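You operate a simulated robot arm through the tools that you are given. There is no shell and no other tool.

The job below is to be done with a simulated robot arm. You get a single attempt, and the scene is never put back.

Task
The heater tripped the bench strip: reset it and relight the floodlight.
Fine: heater dial, floodlight and strip off first; the heater stays off.

Only the result counts: the job must be done as asked and must still hold three seconds after the hand-in. Knocking over, shifting, dropping, spilling or breaking anything else fails it.

Robot
A 7-joint arm with a two-finger parallel gripper, fixed in place. Base frame: the origin is on the floor under the middle of its stand, x ahead of it, y to its left, z up; the work surface is at about z = 0.86. Lengths are in m, angles in rad, forces in N, time in s.
With the tool pointing down near the work surface it reaches from about 0.4 to 0.9 m from the base axis. Its first joint turns from -2.496 to 2.496 rad. Payload 3 kg.
Tool frame: the origin (TCP) lies between the finger pads and is the grasp point; the fingertips stand 0.03 m ahead of it; z points along the fingers, y is the line along which they close. Largest opening 0.094 m; finger width 0.028, thickness 0.01; the body of the gripper, 0.05 by 0.096 m, starts 0.055 m behind the TCP.
Orientation is that of the tool frame in the base frame, as [roll, pitch, yaw] about the fixed x, y, z axes, in that order (R = Rz(yaw) Ry(pitch) Rx(roll)). With the fingers straight down and closing along the base's y, the tool's x points along the base's -x, its y along +y and its z along -z.

Tools
- The arm moves only by the tool servo_tool. Its argument "motion" is one flat list of numbers, 7 for each row, row after row: the turn, a rotation vector about the base's x, y, z in rad, then the shift along the base's x, y, z in m, then the finger opening in m, from 0 to 0.094. In form: [rx, ry, rz, x, y, z, jaw, rx, ry, rz, x, y, z, jaw, ...]. A call has 1 to 20 rows; each row is the pose to reach, as a shift and turn from the pose commanded when the call began. Rows are played at 5 a second. More than 0.05 m and 0.15 rad between two rows, or a gripper value outside its range, and nothing of the call is played. Where a pose cannot be reached the arm comes as near as it can. A force on the tool above 90 N (or 10 N above the force at the start of the call, whichever is more), or a blocked arm, ends the call early, and 0.2 s more pass. Each finger travels about 0.072 m/s and halts on what it meets, pressing with about 32 N; the grip force reading is that of the motor and also rises with nothing between the fingers. The clock runs only during rows and for 0.2 s after the last one: add rows that repeat a pose to give the fingers time. The reply holds the time, the measured pose of the TCP, the force on the tool along the base axes, the opening and the grip force, in the units named above and with some noise, with the torque about the TCP (base axes, N m) and any sound that the robot's microphone picked up.
- Cameras (640 x 400 px; columns grow to the right, rows downward): "scene" is fixed at [0.3999, -0.6495, 1.6909]; the picture's right is [0.87, -0.49, 0.00], its down [-0.35, -0.61, -0.71] and it looks along [0.35, 0.62, -0.70] (base axes); focal length 273 px, centre (320, 200). "wrist" rides on the gripper at [0.076, 0.014, -0.102] in the tool frame; the picture's right is [-0.18, 0.98, 0.00], its down [-0.75, -0.14, -0.64] and it looks along [-0.63, -0.12, 0.77] (tool axes); focal length 243 px, centre (320, 200). There is no depth. A picture from a camera that has moved, and an enlarged one, comes with that camera's place and axes in the base frame and with its lens.
- get_image(camera): a new picture of that camera. The clock stands still meanwhile.
- inspect(camera, box): a new picture of the part [left, top, right, bottom] of that camera's present view, enlarged. The clock stands still meanwhile.
- job_done(): hands the job in; it is judged then, once.

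Places have to be worked out from the pictures, the camera data and where the tool is seen. Open the gripper and draw the arm clear of the work before you hand the job in, unless the task says otherwise.

The tools are called after "Emit:" by a JSON object that holds its "api" and its "payload". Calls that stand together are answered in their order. servo_tool: Moves the arm, as the interface text tells. Its arguments: {"type":"object","properties":{"motion":{"type":"array"}},"required":["motion"]} The other tools are called the same way: get_image (camera) takes a picture; inspect (camera, box) takes an enlarged picture of a part of a camera's view; job_done () hands the job in.

At the start:

```text
time: 0.0
tcp_pos: [0.5135, -0.056, 1.3453]
orientation: [3.141, 0.0, 3.14]
ft_force: [-0.4, 0.3, -0.5]
ft_torque: [-0.01, -0.03, -0.01]
gripper_width: 0.094
grip_force: 0.0
```

scene: 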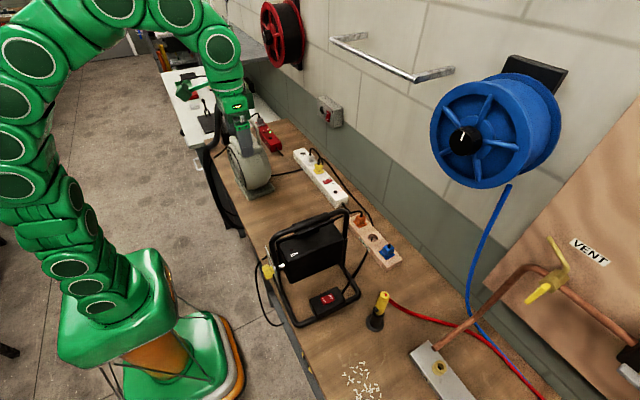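
wrist: 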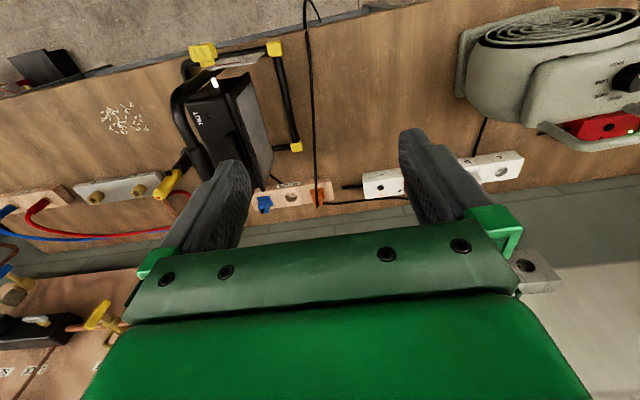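

I start by looking closely at the scene: there is a fan heater at left, a floodlight in the middle, and two power strips along the wall. I enlarge the relevant parts.

Emit:
{"api": "inspect", "payload": {"camera": "scene", "box": [200, 80, 360, 180]}}

Emit:
{"api": "inspect", "payload": {"camera": "scene", "box": [250, 140, 410, 240]}}

Emit:
{"api": "inspect", "payload": {"camera": "scene", "box": [250, 230, 410, 330]}}

Emit:
{"api": "inspect", "payload": {"camera": "wrist", "box": [440, 0, 640, 150]}}

Emit:
{"api": "inspect", "payload": {"camera": "wrist", "box": [160, 30, 360, 155]}}

Emit:
{"api": "inspect", "payload": {"camera": "wrist", "box": [240, 130, 560, 260]}}

```text
4.00 times, centred on (280, 130) of scene
camera zoom: at [0.3999, -0.6495, 1.6909], right [0.87, -0.49, 0.0], down [-0.35, -0.61, -0.71], along [0.35, 0.62, -0.7], focal length 1092 px, centre (480, 480)
```

zoom: 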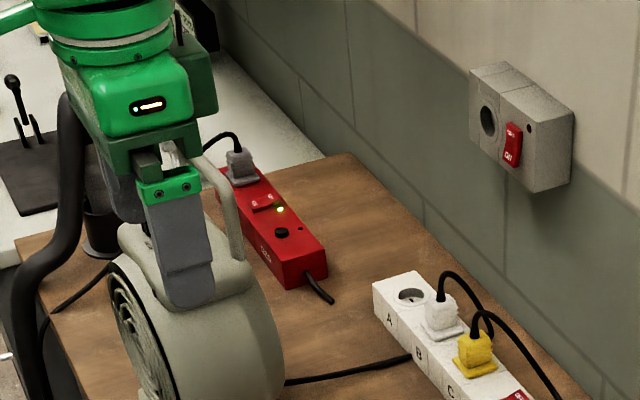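

```text
4.00 times, centred on (330, 190) of scene
camera zoom: at [0.3999, -0.6495, 1.6909], right [0.87, -0.49, 0.0], down [-0.35, -0.61, -0.71], along [0.35, 0.62, -0.7], focal length 1092 px, centre (280, 240)
```

zoom: 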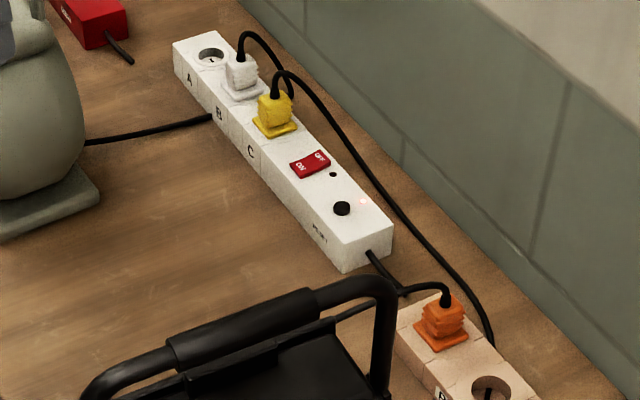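

```text
4.00 times, centred on (330, 280) of scene
camera zoom: at [0.3999, -0.6495, 1.6909], right [0.87, -0.49, 0.0], down [-0.35, -0.61, -0.71], along [0.35, 0.62, -0.7], focal length 1092 px, centre (280, -120)
```

zoom: 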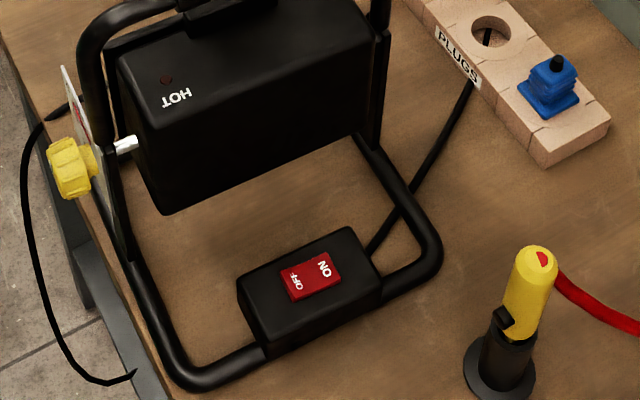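

```text
2.67 times, centred on (540, 75) of wrist
camera zoom: at [0.4378, -0.0409, 1.4478], right [0.18, 0.98, 0.0], down [0.75, -0.14, 0.64], along [0.63, -0.12, -0.77], focal length 647 px, centre (-267, 533)
```

zoom: 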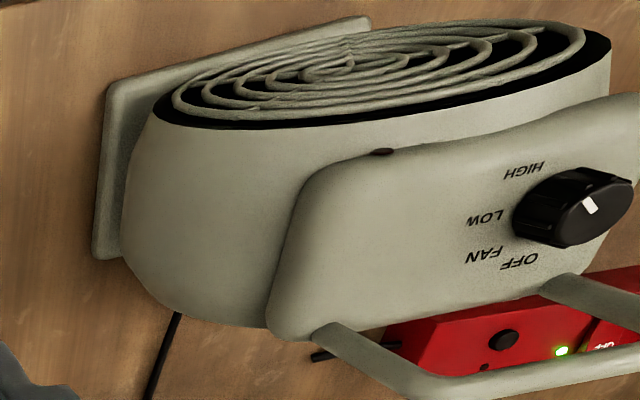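

```text
3.20 times, centred on (260, 92) of wrist
camera zoom: at [0.4378, -0.0409, 1.4478], right [0.18, 0.98, 0.0], down [0.75, -0.14, 0.64], along [0.63, -0.12, -0.77], focal length 776 px, centre (512, 544)
```

zoom: 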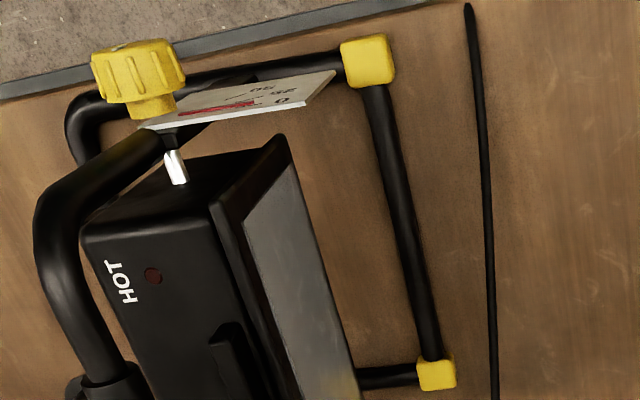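

```text
2.00 times, centred on (400, 195) of wrist
camera zoom: at [0.4378, -0.0409, 1.4478], right [0.18, 0.98, 0.0], down [0.75, -0.14, 0.64], along [0.63, -0.12, -0.77], focal length 485 px, centre (160, 210)
```

zoom: 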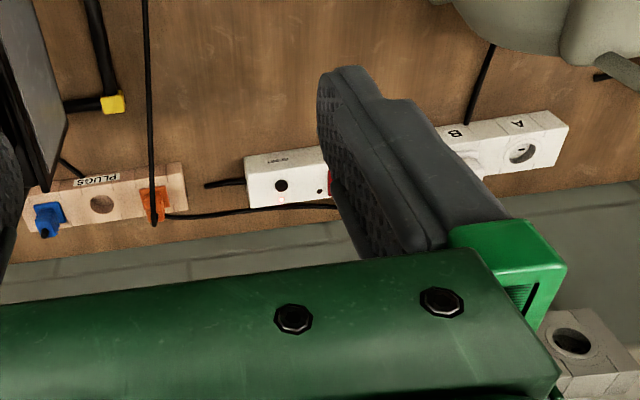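

The white strip (A/B/C, red lamp, black reset) looks like the tripped one, with the heater's cord leading to it. I move over towards the heater at height to see its dial well, away from any obstacles.

Emit:
{"api": "servo_tool", "payload": {"motion": [0, 0, 0, 0, 0.045, 0, 0.094, 0, 0, 0, -0.005, 0.09, -0.005, 0.094, 0, 0, 0, -0.01, 0.135, -0.01, 0.094, 0, 0, 0, -0.01, 0.18, -0.015, 0.094, 0, 0, 0, -0.01, 0.225, -0.02, 0.094, 0, 0, 0, -0.01, 0.27, -0.03, 0.094, 0, 0, 0, -0.01, 0.315, -0.04, 0.094, 0, 0, 0, -0.01, 0.34, -0.045, 0.094]}}

Emit:
{"api": "get_image", "payload": {"camera": "wrist"}}

Emit:
{"api": "get_image", "payload": {"camera": "scene"}}

```text
time: 1.8
tcp_pos: [0.5025, 0.2841, 1.2988]
orientation: [3.141, 0.001, 3.14]
ft_force: [0.0, -0.1, 0.5]
ft_torque: [0.02, 0.03, -0.03]
gripper_width: 0.0941
grip_force: 0.1
```

```text
taken
camera wrist: at [0.428, 0.2985, 1.4014], right [0.18, 0.98, 0.0], down [0.75, -0.14, 0.64], along [0.63, -0.12, -0.77], focal length 243 px, centre (320, 200)
```

wrist: 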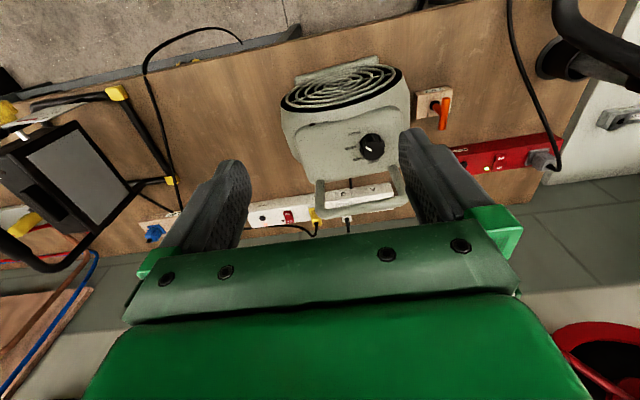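

```text
taken
```

scene: 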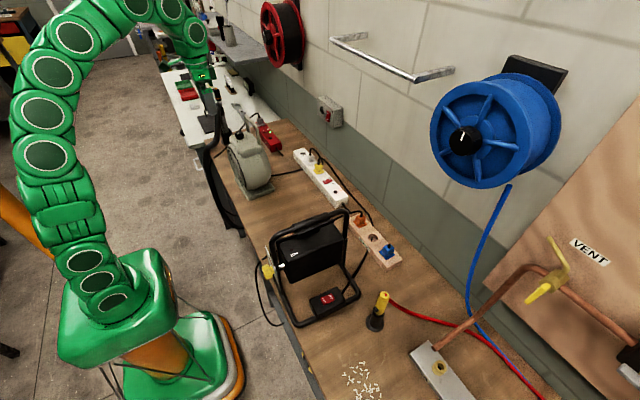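

Now I zoom on the heater's panel and the strips from this spot, in both views.

Emit:
{"api": "inspect", "payload": {"camera": "wrist", "box": [270, 50, 420, 220]}}

Emit:
{"api": "inspect", "payload": {"camera": "wrist", "box": [230, 170, 410, 240]}}

Emit:
{"api": "inspect", "payload": {"camera": "scene", "box": [210, 100, 310, 200]}}

Emit:
{"api": "inspect", "payload": {"camera": "wrist", "box": [400, 70, 580, 200]}}

Emit:
{"api": "inspect", "payload": {"camera": "scene", "box": [285, 140, 355, 210]}}

```text
2.35 times, centred on (345, 135) of wrist
camera zoom: at [0.428, 0.2985, 1.4014], right [0.18, 0.98, 0.0], down [0.75, -0.14, 0.64], along [0.63, -0.12, -0.77], focal length 571 px, centre (261, 353)
```

zoom: 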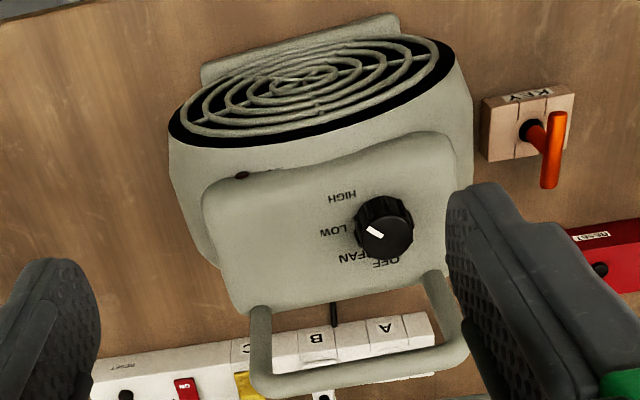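

```text
3.56 times, centred on (320, 205) of wrist
camera zoom: at [0.428, 0.2985, 1.4014], right [0.18, 0.98, 0.0], down [0.75, -0.14, 0.64], along [0.63, -0.12, -0.77], focal length 863 px, centre (320, 182)
```

zoom: 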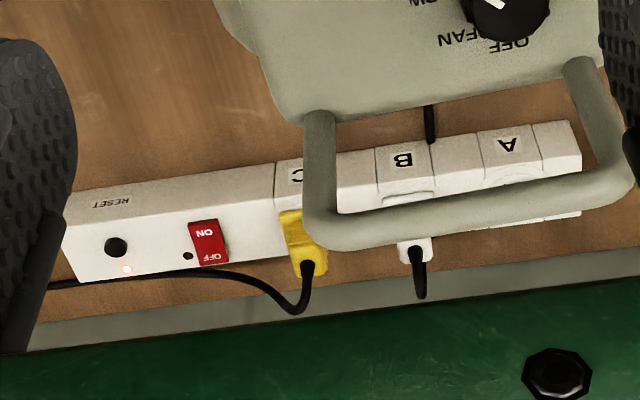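

```text
4.00 times, centred on (260, 150) of scene
camera zoom: at [0.3999, -0.6495, 1.6909], right [0.87, -0.49, 0.0], down [-0.35, -0.61, -0.71], along [0.35, 0.62, -0.7], focal length 1092 px, centre (560, 400)
```

zoom: 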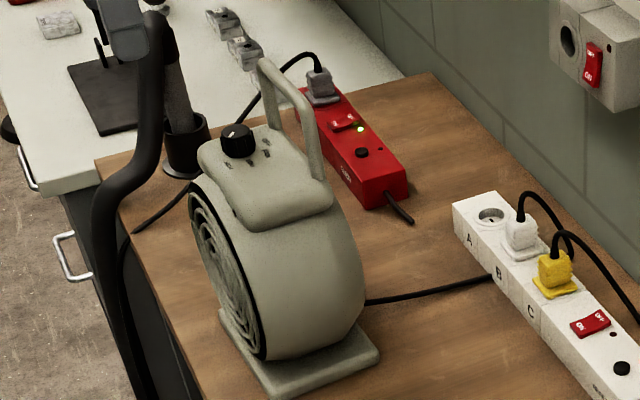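

```text
3.08 times, centred on (490, 135) of wrist
camera zoom: at [0.428, 0.2985, 1.4014], right [0.18, 0.98, 0.0], down [0.75, -0.14, 0.64], along [0.63, -0.12, -0.77], focal length 746 px, centre (-203, 400)
```

zoom: 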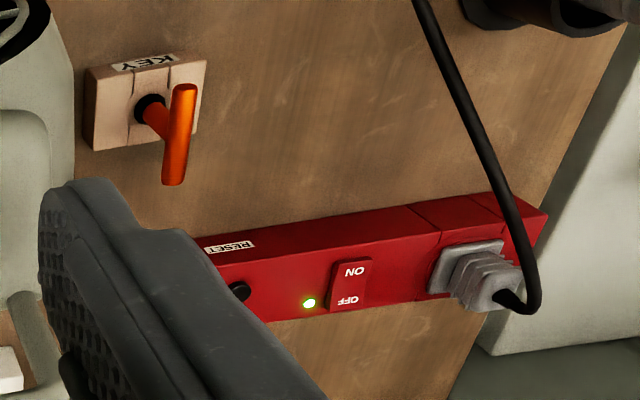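

```text
5.71 times, centred on (320, 175) of scene
camera zoom: at [0.3999, -0.6495, 1.6909], right [0.87, -0.49, 0.0], down [-0.35, -0.61, -0.71], along [0.35, 0.62, -0.7], focal length 1561 px, centre (320, 343)
```

zoom: 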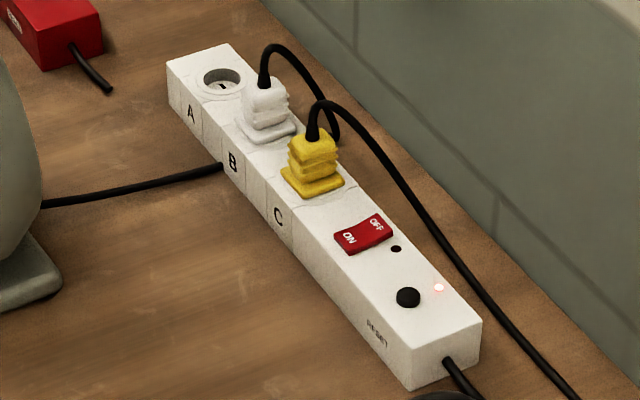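

The dial (top at about [0.590, 0.339, 1.119]) stands between labels HIGH/LOW/FAN/OFF, with OFF on the wall side. I move a bit nearer to read the pointer precisely.

Emit:
{"api": "servo_tool", "payload": {"motion": [0, 0, 0, -0.002, 0.025, -0.02, 0.094, 0, 0, 0, -0.005, 0.05, -0.04, 0.094, 0, 0, 0, -0.0075, 0.073, -0.064, 0.094, 0, 0, 0, -0.0075, 0.073, -0.064, 0.094]}}

Emit:
{"api": "inspect", "payload": {"camera": "wrist", "box": [220, 100, 420, 225]}}

Emit:
{"api": "inspect", "payload": {"camera": "scene", "box": [220, 95, 290, 165]}}

Emit:
{"api": "get_image", "payload": {"camera": "wrist"}}

```text
time: 2.8
tcp_pos: [0.4956, 0.3559, 1.2354]
orientation: [3.141, 0.001, -3.14]
ft_force: [-0.4, 0.7, -0.9]
ft_torque: [-0.03, -0.03, 0.04]
gripper_width: 0.0942
grip_force: 0.1
```

```text
3.20 times, centred on (320, 162) of wrist
camera zoom: at [0.4202, 0.3714, 1.3373], right [0.18, 0.98, 0.0], down [0.75, -0.14, 0.64], along [0.63, -0.12, -0.77], focal length 776 px, centre (320, 320)
```

zoom: 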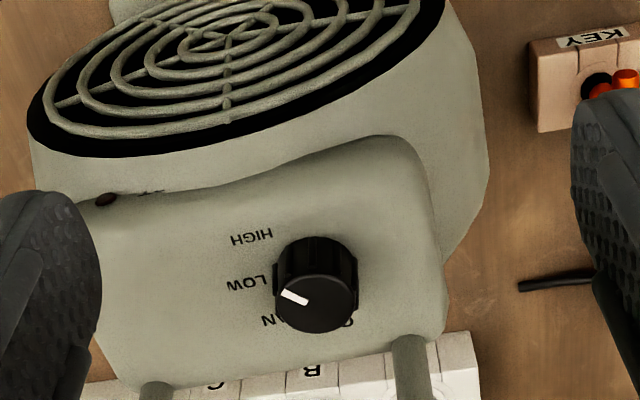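

```text
5.71 times, centred on (255, 130) of scene
camera zoom: at [0.3999, -0.6495, 1.6909], right [0.87, -0.49, 0.0], down [-0.35, -0.61, -0.71], along [0.35, 0.62, -0.7], focal length 1561 px, centre (691, 600)
```

zoom: 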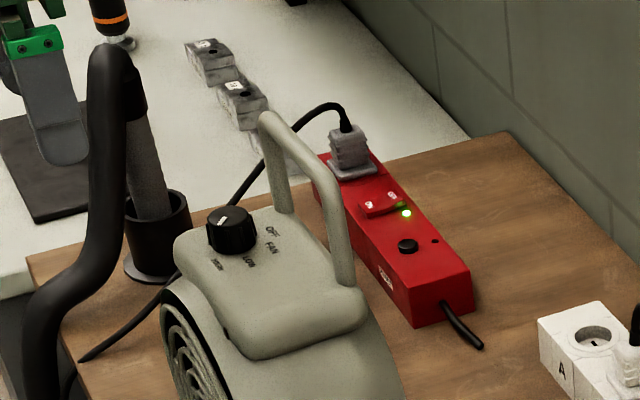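

```text
taken
camera wrist: at [0.4202, 0.3714, 1.3373], right [0.18, 0.98, 0.0], down [0.75, -0.14, 0.64], along [0.63, -0.12, -0.77], focal length 243 px, centre (320, 200)
```

wrist: 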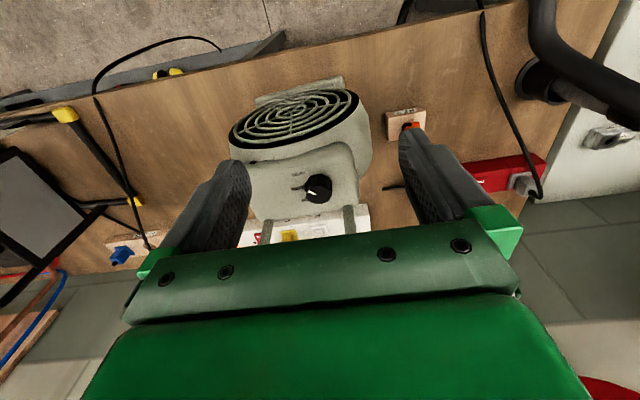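

The pointer seems to be at HIGH. I zoom more tightly to confirm the pointer's direction and the label positions before planning the turn.

Emit:
{"api": "inspect", "payload": {"camera": "scene", "box": [235, 110, 275, 150]}}

Emit:
{"api": "inspect", "payload": {"camera": "wrist", "box": [280, 160, 350, 215]}}

```text
10.00 times, centred on (255, 130) of scene
camera zoom: at [0.3999, -0.6495, 1.6909], right [0.87, -0.49, 0.0], down [-0.35, -0.61, -0.71], along [0.35, 0.62, -0.7], focal length 2731 px, centre (970, 900)
```

zoom: 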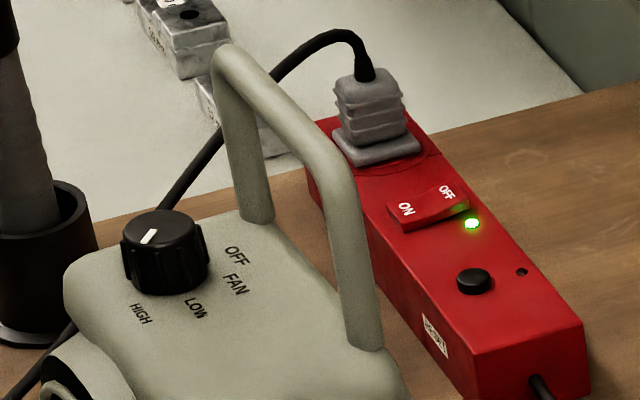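

```text
7.27 times, centred on (315, 188) of wrist
camera zoom: at [0.4202, 0.3714, 1.3373], right [0.18, 0.98, 0.0], down [0.75, -0.14, 0.64], along [0.63, -0.12, -0.77], focal length 1764 px, centre (356, 291)
```

zoom: 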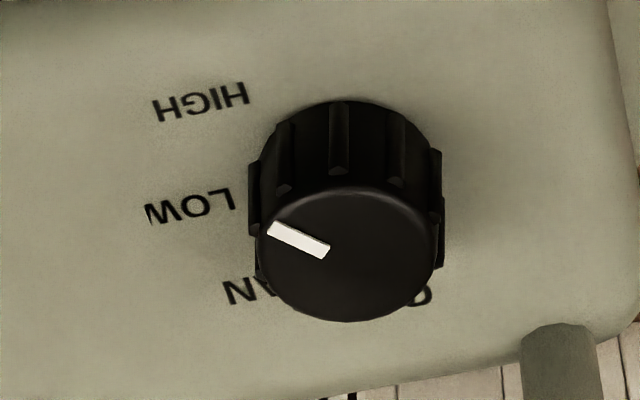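

The dial is at HIGH, knob about 30 mm wide, its axis at about [0.589, 0.338], top z≈1.122, panel z≈1.10; the handle (x≈0.637, top z≈1.178) stands behind it. OFF is about +135° (seen from above), so I pre-turn the tool by -67° and stop above the knob with a narrower opening.

Emit:
{"api": "servo_tool", "payload": {"motion": [0, 0, -0.13, 0.012, -0.002, 0.0, 0.085, 0, 0, -0.26, 0.024, -0.004, 0.0, 0.075, 0, 0, -0.39, 0.036, -0.006, 0.0, 0.065, 0, 0, -0.52, 0.048, -0.008, 0.0, 0.055, 0, 0, -0.65, 0.06, -0.011, 0.0, 0.048, 0, 0, -0.78, 0.07, -0.014, -0.005, 0.046, 0, 0, -0.91, 0.08, -0.017, -0.01, 0.046, 0, 0, -1.04, 0.088, -0.019, -0.015, 0.046, 0, 0, -1.17, 0.093, -0.019, -0.02, 0.046, 0, 0, -1.17, 0.093, -0.019, -0.026, 0.046, 0, 0, -1.17, 0.093, -0.019, -0.026, 0.046]}}

Emit:
{"api": "inspect", "payload": {"camera": "wrist", "box": [220, 100, 420, 225]}}

Emit:
{"api": "inspect", "payload": {"camera": "scene", "box": [225, 95, 285, 155]}}

Emit:
{"api": "get_image", "payload": {"camera": "scene"}}

```text
time: 5.2
tcp_pos: [0.5881, 0.3392, 1.2101]
orientation: [-3.141, 0.0, 1.971]
ft_force: [-0.1, 0.3, 0.3]
ft_torque: [0.04, -0.01, 0.01]
gripper_width: 0.0458
grip_force: 0.1
```

```text
3.20 times, centred on (320, 162) of wrist
camera zoom: at [0.573, 0.4145, 1.3129], right [0.98, 0.21, 0.0], down [0.16, -0.75, 0.64], along [0.14, -0.63, -0.77], focal length 776 px, centre (320, 320)
```

zoom: 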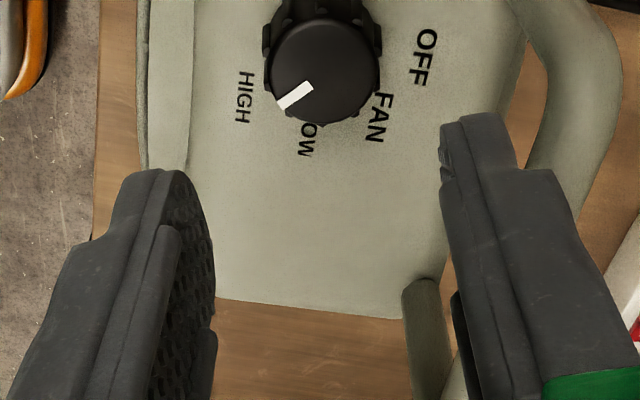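

```text
6.67 times, centred on (255, 125) of scene
camera zoom: at [0.3999, -0.6495, 1.6909], right [0.87, -0.49, 0.0], down [-0.35, -0.61, -0.71], along [0.35, 0.62, -0.7], focal length 1821 px, centre (753, 700)
```

zoom: 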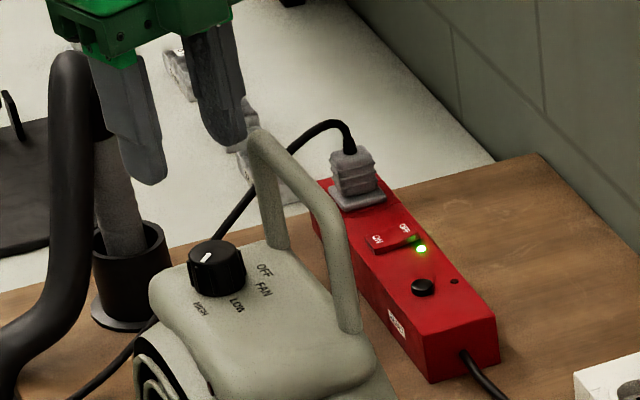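

```text
taken
```

scene: 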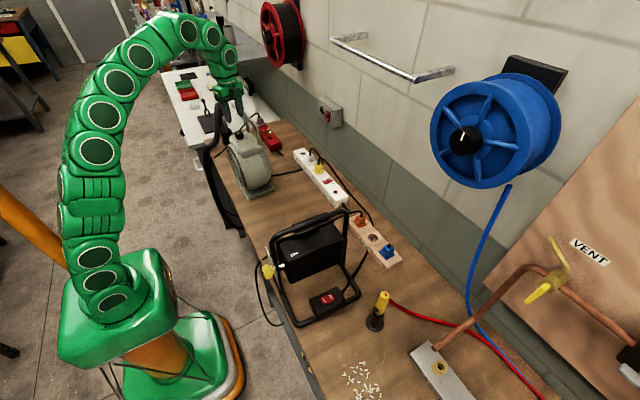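

The knob sits within about 1 mm of the tool axis in this view. I descend to TCP z≈1.134 (fingertips just above the panel), keeping the opening, then check the forces.

Emit:
{"api": "servo_tool", "payload": {"motion": [0, 0, 0, 0, 0.0005, -0.03, 0.046, 0, 0, 0, 0, 0.001, -0.055, 0.046, 0, 0, 0, 0, 0.001, -0.07, 0.046, 0, 0, 0, 0, 0.001, -0.076, 0.046, 0, 0, 0, 0, 0.001, -0.076, 0.046]}}

Emit:
{"api": "get_image", "payload": {"camera": "wrist"}}

Emit:
{"api": "inspect", "payload": {"camera": "scene", "box": [225, 95, 285, 155]}}

```text
time: 6.4
tcp_pos: [0.5891, 0.3394, 1.1342]
orientation: [3.141, 0.0, 1.97]
ft_force: [0.2, -0.1, 1.1]
ft_torque: [-0.01, 0.0, 0.0]
gripper_width: 0.0459
grip_force: 0.0
```

```text
taken
camera wrist: at [0.573, 0.4159, 1.2368], right [0.98, 0.21, 0.0], down [0.16, -0.75, 0.64], along [0.14, -0.63, -0.77], focal length 243 px, centre (320, 200)
```

wrist: 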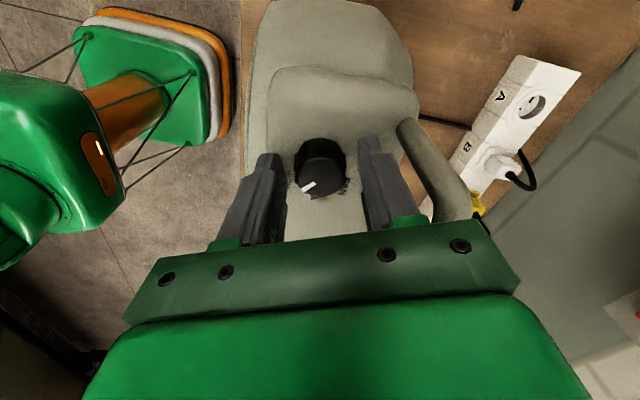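

```text
6.67 times, centred on (255, 125) of scene
camera zoom: at [0.3999, -0.6495, 1.6909], right [0.87, -0.49, 0.0], down [-0.35, -0.61, -0.71], along [0.35, 0.62, -0.7], focal length 1821 px, centre (753, 700)
```

zoom: 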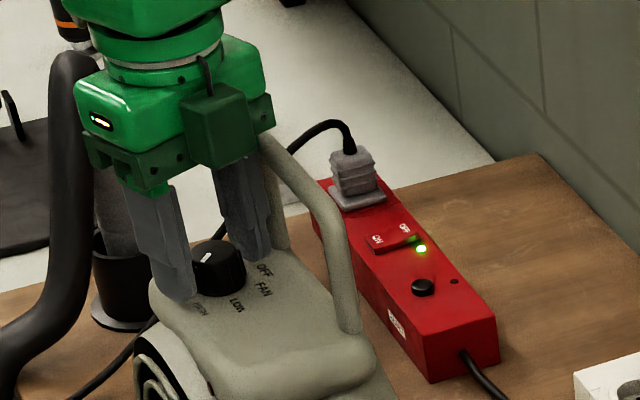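

Knob centred between the fingers, no contact. I close on it now.

Emit:
{"api": "servo_tool", "payload": {"motion": [0, 0, 0, 0, 0, 0, 0.034, 0, 0, 0, 0, 0, 0, 0.02, 0, 0, 0, 0, 0, 0, 0.02]}}

Emit:
{"api": "inspect", "payload": {"camera": "wrist", "box": [240, 110, 400, 220]}}

```text
time: 7.2
tcp_pos: [0.5881, 0.3397, 1.1347]
orientation: [3.141, 0.0, 1.969]
ft_force: [-3.7, -1.2, 0.2]
ft_torque: [-0.01, 0.2, 0.01]
gripper_width: 0.0286
grip_force: 32.6
```

```text
3.64 times, centred on (320, 165) of wrist
camera zoom: at [0.5729, 0.4157, 1.2368], right [0.98, 0.21, 0.0], down [0.16, -0.75, 0.64], along [0.14, -0.63, -0.77], focal length 882 px, centre (320, 327)
```

zoom: 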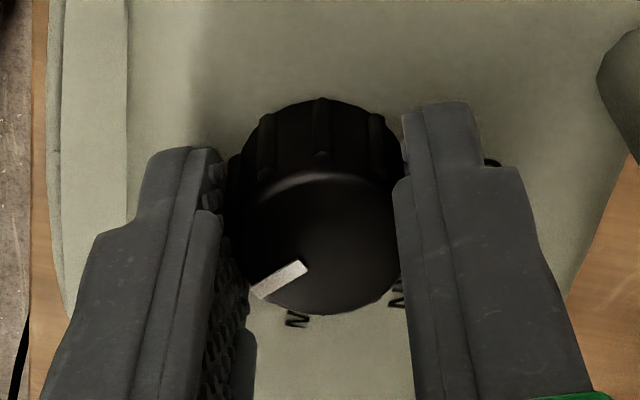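

Firm grip on the knob (28.6 mm). I turn +45° first, counter-clockwise seen from above, and check pointer, torque and sound.

Emit:
{"api": "servo_tool", "payload": {"motion": [0, 0, 0.11, 0, 0, 0, 0.02, 0, 0, 0.22, 0, 0, 0, 0.02, 0, 0, 0.33, 0, 0, 0, 0.02, 0, 0, 0.44, 0, 0, 0, 0.02, 0, 0, 0.55, 0, 0, 0, 0.02, 0, 0, 0.66, 0, 0, 0, 0.02, 0, 0, 0.785, 0, 0, 0, 0.02, 0, 0, 0.785, 0, 0, 0, 0.02]}}

Emit:
{"api": "inspect", "payload": {"camera": "wrist", "box": [240, 110, 400, 220]}}

Emit:
{"api": "inspect", "payload": {"camera": "scene", "box": [225, 95, 285, 155]}}

```text
time: 9.0
tcp_pos: [0.5877, 0.3396, 1.1351]
orientation: [-3.14, 0.0, 2.757]
ft_force: [-5.1, -6.0, 5.0]
ft_torque: [-0.02, 0.49, 0.0]
gripper_width: 0.0283
grip_force: 31.7
```

```text
3.64 times, centred on (320, 165) of wrist
camera zoom: at [0.5243, 0.3815, 1.2372], right [0.54, 0.84, 0.0], down [0.65, -0.41, 0.64], along [0.54, -0.35, -0.77], focal length 882 px, centre (320, 327)
```

zoom: 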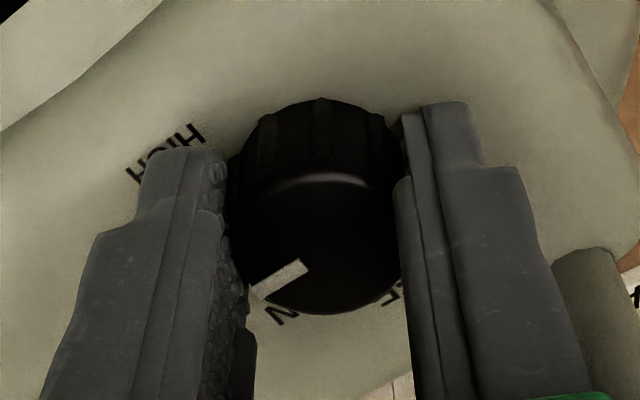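

```text
6.67 times, centred on (255, 125) of scene
camera zoom: at [0.3999, -0.6495, 1.6909], right [0.87, -0.49, 0.0], down [-0.35, -0.61, -0.71], along [0.35, 0.62, -0.7], focal length 1821 px, centre (753, 700)
```

zoom: 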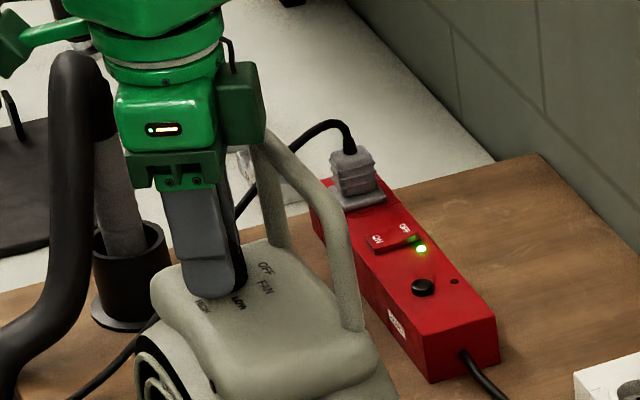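

The knob follows the tool (pointer unchanged relative to the fingers). A slight side force shows the knob centre is ~1 mm off my axis, so I compensate for that while turning on by another 80°.

Emit:
{"api": "servo_tool", "payload": {"motion": [0, 0, 0.12, -0.0008, -0.0007, 0, 0.02, 0, 0, 0.24, -0.0008, -0.0008, 0, 0.02, 0, 0, 0.36, -0.0009, -0.001, 0, 0.02, 0, 0, 0.48, -0.0009, -0.0011, 0, 0.02, 0, 0, 0.6, -0.0009, -0.0012, 0, 0.02, 0, 0, 0.72, -0.0009, -0.0014, 0, 0.02, 0, 0, 0.84, -0.0009, -0.0015, 0, 0.02, 0, 0, 0.96, -0.0008, -0.0016, 0, 0.02, 0, 0, 1.08, -0.0008, -0.0018, 0, 0.02, 0, 0, 1.2, -0.0007, -0.0019, 0, 0.02, 0, 0, 1.32, -0.0006, -0.002, 0, 0.02, 0, 0, 1.4, -0.0006, -0.0021, 0, 0.02, 0, 0, 1.4, -0.0006, -0.0021, 0, 0.02]}}

Emit:
{"api": "inspect", "payload": {"camera": "wrist", "box": [240, 110, 400, 220]}}

Emit:
{"api": "inspect", "payload": {"camera": "scene", "box": [225, 95, 285, 155]}}

```text
time: 11.8
tcp_pos: [0.5877, 0.3375, 1.1345]
orientation: [3.141, -0.001, -2.125]
ft_force: [-3.3, -2.5, 4.2]
ft_torque: [0.41, -0.36, 0.0]
gripper_width: 0.0286
grip_force: 32.0
```

```text
3.64 times, centred on (320, 165) of wrist
camera zoom: at [0.5364, 0.2804, 1.2367], right [-0.74, 0.68, 0.0], down [0.52, 0.57, 0.64], along [0.43, 0.47, -0.77], focal length 882 px, centre (320, 327)
```

zoom: 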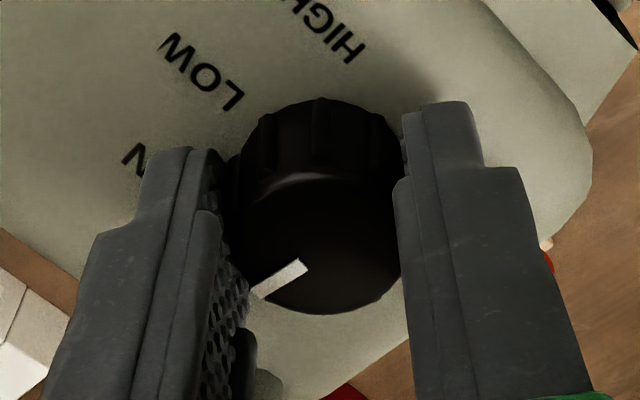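

```text
6.67 times, centred on (255, 125) of scene
camera zoom: at [0.3999, -0.6495, 1.6909], right [0.87, -0.49, 0.0], down [-0.35, -0.61, -0.71], along [0.35, 0.62, -0.7], focal length 1821 px, centre (753, 700)
```

zoom: 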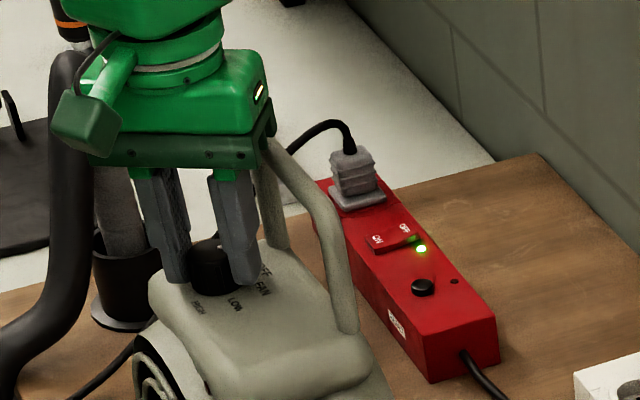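

Pointer now reads about +2° (towards the wall), with OFF expected at about +5°; no stop torque is felt. I turn the last 10° and look again.

Emit:
{"api": "servo_tool", "payload": {"motion": [0, 0, 0.06, 0, 0, 0, 0.02, 0, 0, 0.12, 0.0001, -0.0001, 0, 0.02, 0, 0, 0.175, 0.0001, -0.0001, 0, 0.02, 0, 0, 0.175, 0.0001, -0.0001, 0, 0.02]}}

Emit:
{"api": "inspect", "payload": {"camera": "wrist", "box": [240, 110, 400, 220]}}

Emit:
{"api": "inspect", "payload": {"camera": "scene", "box": [235, 110, 275, 150]}}

```text
time: 12.8
tcp_pos: [0.5888, 0.3377, 1.1339]
orientation: [-3.14, -0.001, -1.951]
ft_force: [-1.5, 0.5, -0.5]
ft_torque: [0.25, -0.02, -0.24]
gripper_width: 0.0287
grip_force: 31.9
```

```text
3.64 times, centred on (320, 165) of wrist
camera zoom: at [0.5475, 0.2723, 1.2367], right [-0.84, 0.54, 0.0], down [0.41, 0.65, 0.64], along [0.34, 0.54, -0.77], focal length 882 px, centre (320, 327)
```

zoom: 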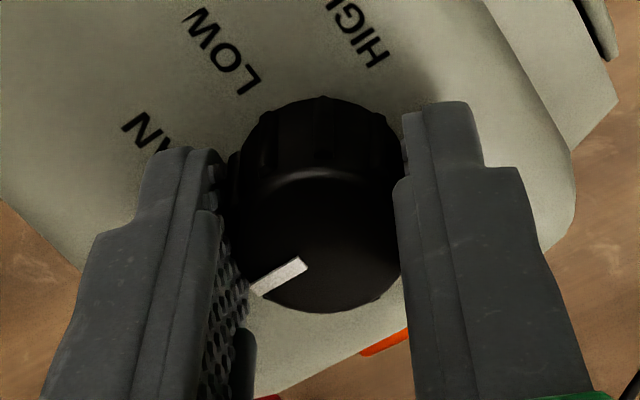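

```text
10.00 times, centred on (255, 130) of scene
camera zoom: at [0.3999, -0.6495, 1.6909], right [0.87, -0.49, 0.0], down [-0.35, -0.61, -0.71], along [0.35, 0.62, -0.7], focal length 2731 px, centre (970, 900)
```

zoom: 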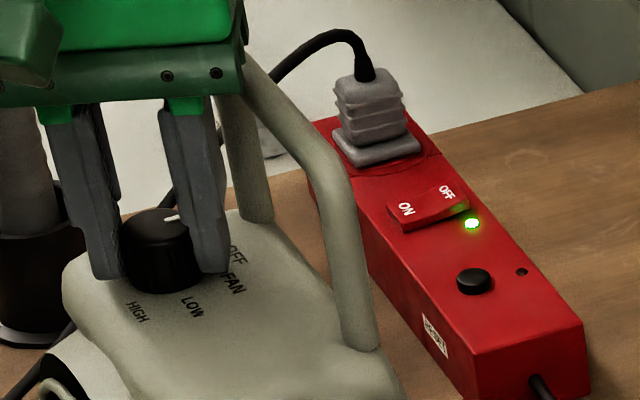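

A small resisting torque (-0.24 N m) now appears, suggesting the end stop or detent at OFF. I release and rise to check the pointer.

Emit:
{"api": "servo_tool", "payload": {"motion": [0, 0, 0, 0, 0, 0, 0.036, 0, 0, 0, 0, 0, 0, 0.045, 0, 0, 0, 0, 0, 0, 0.045, 0, 0, 0, 0, 0, 0.02, 0.045, 0, 0, 0, 0, 0, 0.06, 0.045, 0, 0, 0, 0, 0, 0.1, 0.045, 0, 0, 0, 0, 0, 0.1, 0.045]}}

Emit:
{"api": "inspect", "payload": {"camera": "wrist", "box": [220, 70, 420, 195]}}

Emit:
{"api": "inspect", "payload": {"camera": "scene", "box": [235, 110, 275, 150]}}

```text
time: 14.4
tcp_pos: [0.5889, 0.3358, 1.2336]
orientation: [3.141, -0.001, -1.954]
ft_force: [-0.5, 0.5, -0.3]
ft_torque: [0.02, 0.02, 0.02]
gripper_width: 0.045
grip_force: 0.1
```

```text
3.20 times, centred on (320, 132) of wrist
camera zoom: at [0.5484, 0.2724, 1.3363], right [-0.84, 0.54, 0.0], down [0.41, 0.65, 0.64], along [0.34, 0.54, -0.77], focal length 776 px, centre (320, 416)
```

zoom: 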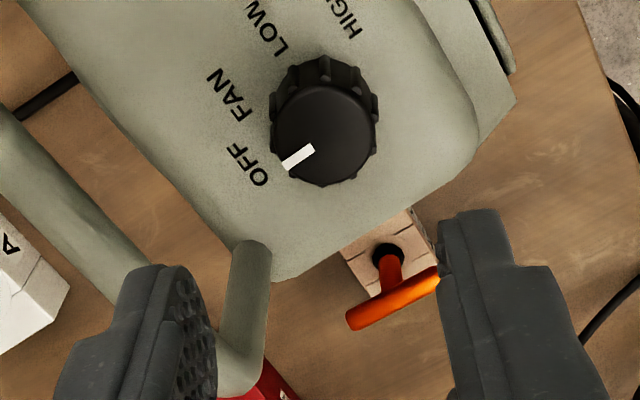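

```text
10.00 times, centred on (255, 130) of scene
camera zoom: at [0.3999, -0.6495, 1.6909], right [0.87, -0.49, 0.0], down [-0.35, -0.61, -0.71], along [0.35, 0.62, -0.7], focal length 2731 px, centre (970, 900)
```

zoom: 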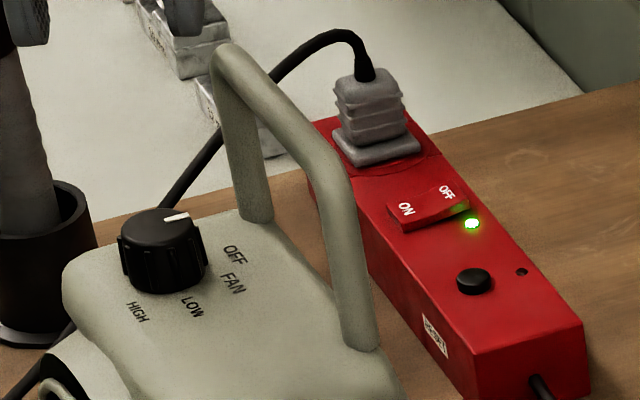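

Pointer and OFF label both lie at about +2…+5°, so the heater dial is OFF, and the heater moved less than 1 mm. Next I travel high (z≈1.27) over to the floodlight, untwisting the tool, and look at its switch.

Emit:
{"api": "servo_tool", "payload": {"motion": [0, 0, -0.08, -0.005, -0.01, 0.03, 0.05, 0, 0, -0.18, -0.015, -0.05, 0.036, 0.06, 0, 0, -0.28, -0.025, -0.098, 0.036, 0.07, 0, 0, -0.38, -0.035, -0.146, 0.036, 0.08, 0, 0, -0.48, -0.045, -0.194, 0.036, 0.09, 0, 0, -0.58, -0.055, -0.242, 0.036, 0.094, 0, 0, -0.68, -0.065, -0.29, 0.036, 0.094, 0, 0, -0.78, -0.075, -0.338, 0.036, 0.094, 0, 0, -0.88, -0.085, -0.386, 0.036, 0.094, 0, 0, -0.98, -0.095, -0.434, 0.036, 0.094, 0, 0, -1.08, -0.105, -0.482, 0.036, 0.094, 0, 0, -1.14, -0.115, -0.53, 0.036, 0.094, 0, 0, -1.185, -0.125, -0.578, 0.036, 0.094, 0, 0, -1.185, -0.135, -0.626, 0.036, 0.094, 0, 0, -1.185, -0.139, -0.636, 0.036, 0.094, 0, 0, -1.185, -0.139, -0.636, 0.036, 0.094]}}

Emit:
{"api": "get_image", "payload": {"camera": "wrist"}}

Emit:
{"api": "get_image", "payload": {"camera": "scene"}}

```text
time: 17.8
tcp_pos: [0.4489, -0.2991, 1.2713]
orientation: [3.141, 0.0, -3.136]
ft_force: [0.4, -0.7, 0.7]
ft_torque: [-0.01, 0.0, 0.0]
gripper_width: 0.094
grip_force: 0.0
```

```text
taken
camera wrist: at [0.3732, -0.285, 1.3727], right [0.18, 0.98, 0.0], down [0.75, -0.14, 0.64], along [0.63, -0.12, -0.77], focal length 243 px, centre (320, 200)
```

wrist: 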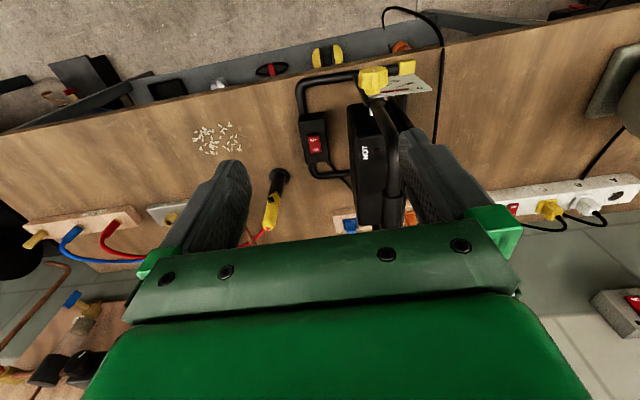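

```text
taken
```

scene: 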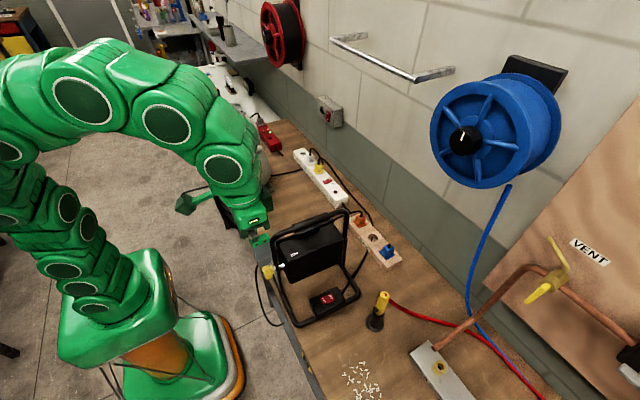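

The floodlight's switch box is well visible now. I enlarge it in both views.

Emit:
{"api": "inspect", "payload": {"camera": "wrist", "box": [280, 100, 360, 195]}}

Emit:
{"api": "inspect", "payload": {"camera": "wrist", "box": [280, 40, 450, 240]}}

Emit:
{"api": "inspect", "payload": {"camera": "scene", "box": [300, 275, 360, 325]}}

Emit:
{"api": "inspect", "payload": {"camera": "scene", "box": [300, 160, 360, 210]}}

```text
4.21 times, centred on (320, 148) of wrist
camera zoom: at [0.3732, -0.285, 1.3727], right [0.18, 0.98, 0.0], down [0.75, -0.14, 0.64], along [0.63, -0.12, -0.77], focal length 1022 px, centre (320, 421)
```

zoom: 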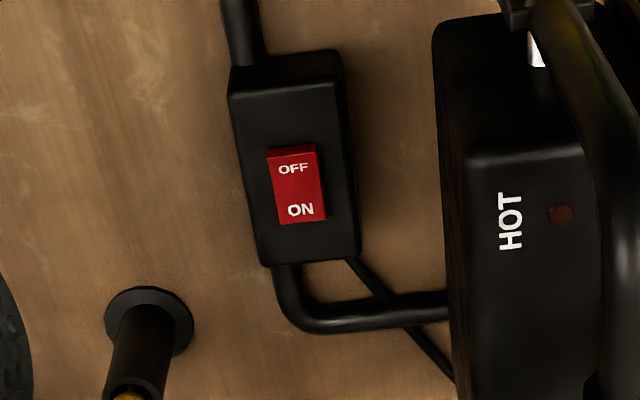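

```text
2.00 times, centred on (365, 140) of wrist
camera zoom: at [0.3732, -0.285, 1.3727], right [0.18, 0.98, 0.0], down [0.75, -0.14, 0.64], along [0.63, -0.12, -0.77], focal length 485 px, centre (230, 320)
```

zoom: 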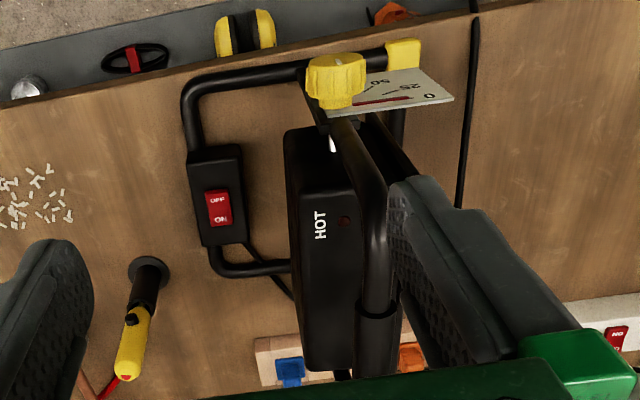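

```text
8.00 times, centred on (330, 300) of scene
camera zoom: at [0.3999, -0.6495, 1.6909], right [0.87, -0.49, 0.0], down [-0.35, -0.61, -0.71], along [0.35, 0.62, -0.7], focal length 2185 px, centre (240, -600)
```

zoom: 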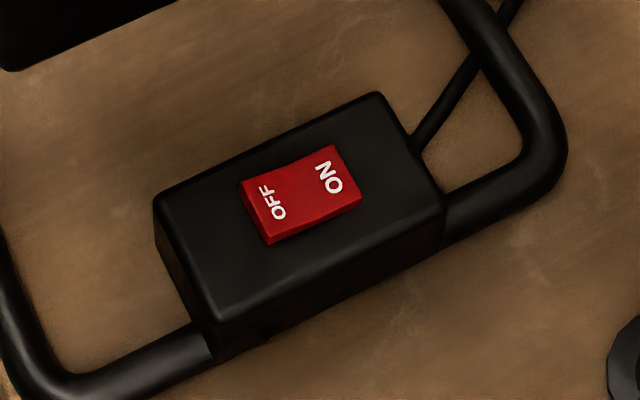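

```text
8.00 times, centred on (330, 185) of scene
camera zoom: at [0.3999, -0.6495, 1.6909], right [0.87, -0.49, 0.0], down [-0.35, -0.61, -0.71], along [0.35, 0.62, -0.7], focal length 2185 px, centre (240, 320)
```

zoom: 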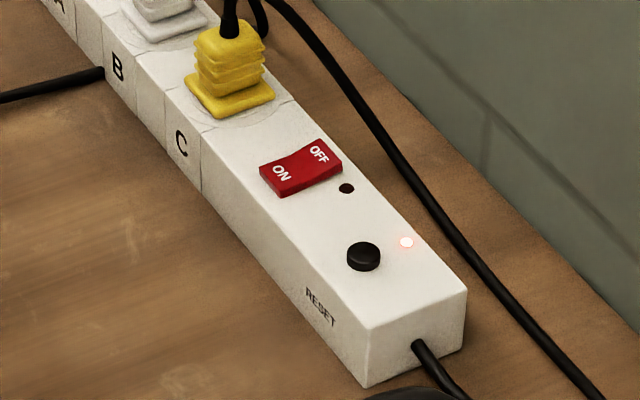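

The floodlight's rocker (centre ≈[0.600, -0.340, 0.915], OFF end at x≈0.587, ON end at x≈0.613) has its OFF end raised, so it is ON. I move above its OFF end with fingers closed and the tool turned +90°, so the thin side of the fingers lies along x and the camera hangs away from the lamp.

Emit:
{"api": "servo_tool", "payload": {"motion": [0, 0, 0.13, 0.012, -0.006, 0, 0.08, 0, 0, 0.26, 0.024, -0.012, 0, 0.065, 0, 0, 0.39, 0.036, -0.018, 0, 0.05, 0, 0, 0.52, 0.048, -0.024, 0, 0.035, 0, 0, 0.65, 0.06, -0.03, 0, 0.02, 0, 0, 0.78, 0.072, -0.036, 0, 0.01, 0, 0, 0.91, 0.084, -0.04, 0, 0.0, 0, 0, 1.04, 0.096, -0.04, -0.01, 0.0, 0, 0, 1.17, 0.108, -0.04, -0.02, 0.0, 0, 0, 1.3, 0.12, -0.04, -0.03, 0.0, 0, 0, 1.43, 0.13, -0.04, -0.04, 0.0, 0, 0, 1.5655, 0.138, -0.04, -0.05, 0.0, 0, 0, 1.5655, 0.138, -0.04, -0.05, 0.0]}}

Emit:
{"api": "get_image", "payload": {"camera": "wrist"}}

Emit:
{"api": "get_image", "payload": {"camera": "scene"}}

```text
time: 20.6
tcp_pos: [0.5867, -0.3376, 1.2211]
orientation: [-3.141, 0.001, -1.571]
ft_force: [0.2, -0.1, -0.2]
ft_torque: [0.01, 0.0, 0.03]
gripper_width: 0.0
grip_force: 32.3
```

```text
taken
camera wrist: at [0.5732, -0.4142, 1.323], right [-0.98, 0.18, 0.0], down [0.14, 0.75, 0.64], along [0.12, 0.63, -0.77], focal length 243 px, centre (320, 200)
```

wrist: 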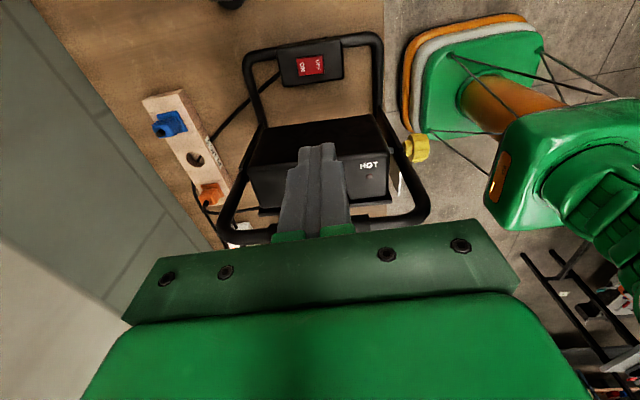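

```text
taken
```

scene: 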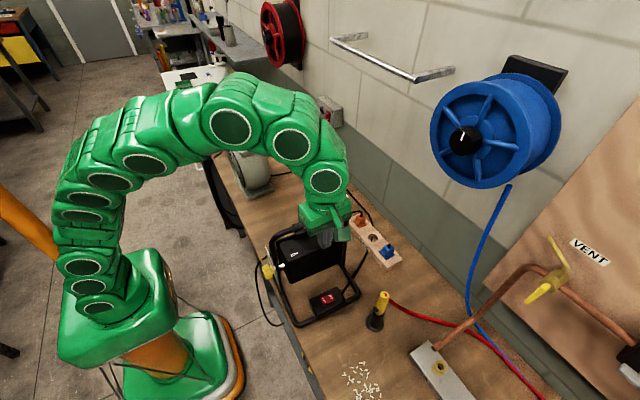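

I zoom on the switch to check where the tool's axis will land relative to the OFF end.

Emit:
{"api": "inspect", "payload": {"camera": "wrist", "box": [270, 30, 360, 90]}}

```text
6.67 times, centred on (315, 60) of wrist
camera zoom: at [0.5732, -0.4142, 1.323], right [-0.98, 0.18, 0.0], down [0.14, 0.75, 0.64], along [0.12, 0.63, -0.77], focal length 1618 px, centre (353, 1133)
```

zoom: 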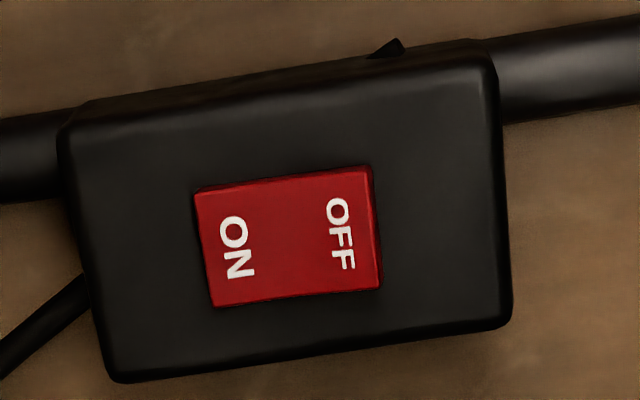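

The tool axis lands right on the OFF half (thin finger footprint stays on that half). I descend to about 18 mm above the rocker.

Emit:
{"api": "servo_tool", "payload": {"motion": [0, 0, 0, 0, -0.001, -0.045, 0, 0, 0, 0, 0, -0.001, -0.09, 0, 0, 0, 0, 0, -0.001, -0.135, 0, 0, 0, 0, 0, -0.001, -0.18, 0, 0, 0, 0, 0, -0.001, -0.22, 0, 0, 0, 0, 0, -0.001, -0.245, 0, 0, 0, 0, 0, -0.001, -0.255, 0, 0, 0, 0, 0, -0.001, -0.255, 0]}}

Emit:
{"api": "inspect", "payload": {"camera": "wrist", "box": [220, 70, 420, 220]}}

Emit:
{"api": "inspect", "payload": {"camera": "scene", "box": [280, 230, 380, 330]}}

```text
time: 22.4
tcp_pos: [0.5864, -0.3406, 0.9658]
orientation: [-3.141, 0.0, -1.572]
ft_force: [-0.3, 0.9, 0.0]
ft_torque: [-0.02, 0.0, 0.03]
gripper_width: 0.0001
grip_force: 31.7
```

```text
2.67 times, centred on (320, 145) of wrist
camera zoom: at [0.5732, -0.4166, 1.0674], right [-0.98, 0.19, 0.0], down [0.14, 0.75, 0.64], along [0.12, 0.63, -0.77], focal length 647 px, centre (320, 347)
```

zoom: 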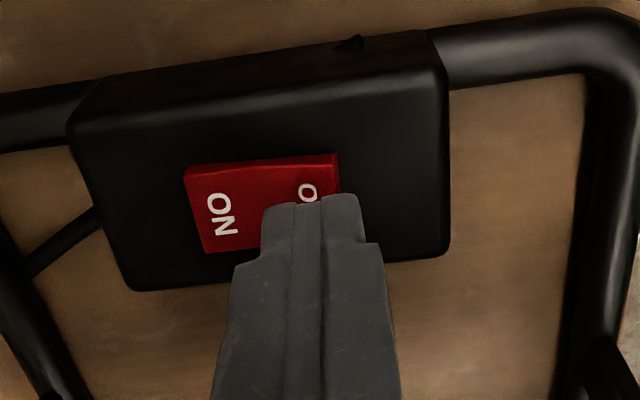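

```text
4.00 times, centred on (330, 280) of scene
camera zoom: at [0.3999, -0.6495, 1.6909], right [0.87, -0.49, 0.0], down [-0.35, -0.61, -0.71], along [0.35, 0.62, -0.7], focal length 1092 px, centre (280, -120)
```

zoom: 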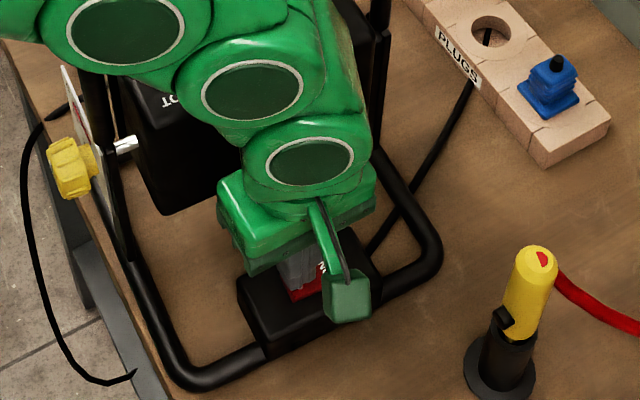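

Alignment is good. I lower in small steps to about where the raised OFF end should be touched, then read the force.

Emit:
{"api": "servo_tool", "payload": {"motion": [0, 0, 0, -0.001, 0, -0.008, 0, 0, 0, 0, -0.001, 0, -0.013, 0, 0, 0, 0, -0.001, 0, -0.017, 0, 0, 0, 0, -0.001, 0, -0.02, 0, 0, 0, 0, -0.001, 0, -0.022, 0]}}

Emit:
{"api": "inspect", "payload": {"camera": "wrist", "box": [220, 70, 420, 220]}}

```text
time: 23.6
tcp_pos: [0.5853, -0.3391, 0.945]
orientation: [3.141, 0.001, -1.571]
ft_force: [0.3, -0.9, 0.3]
ft_torque: [-0.01, -0.03, 0.0]
gripper_width: 0.0
grip_force: 31.9
heard: click
```

```text
2.67 times, centred on (320, 145) of wrist
camera zoom: at [0.5724, -0.4158, 1.0462], right [-0.98, 0.19, 0.0], down [0.14, 0.75, 0.64], along [0.12, 0.63, -0.77], focal length 647 px, centre (320, 347)
```

zoom: 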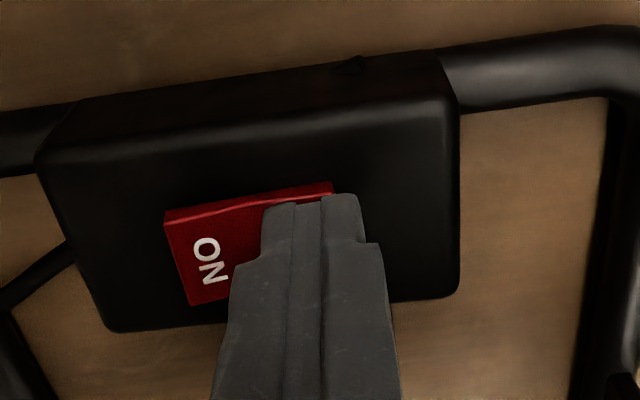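

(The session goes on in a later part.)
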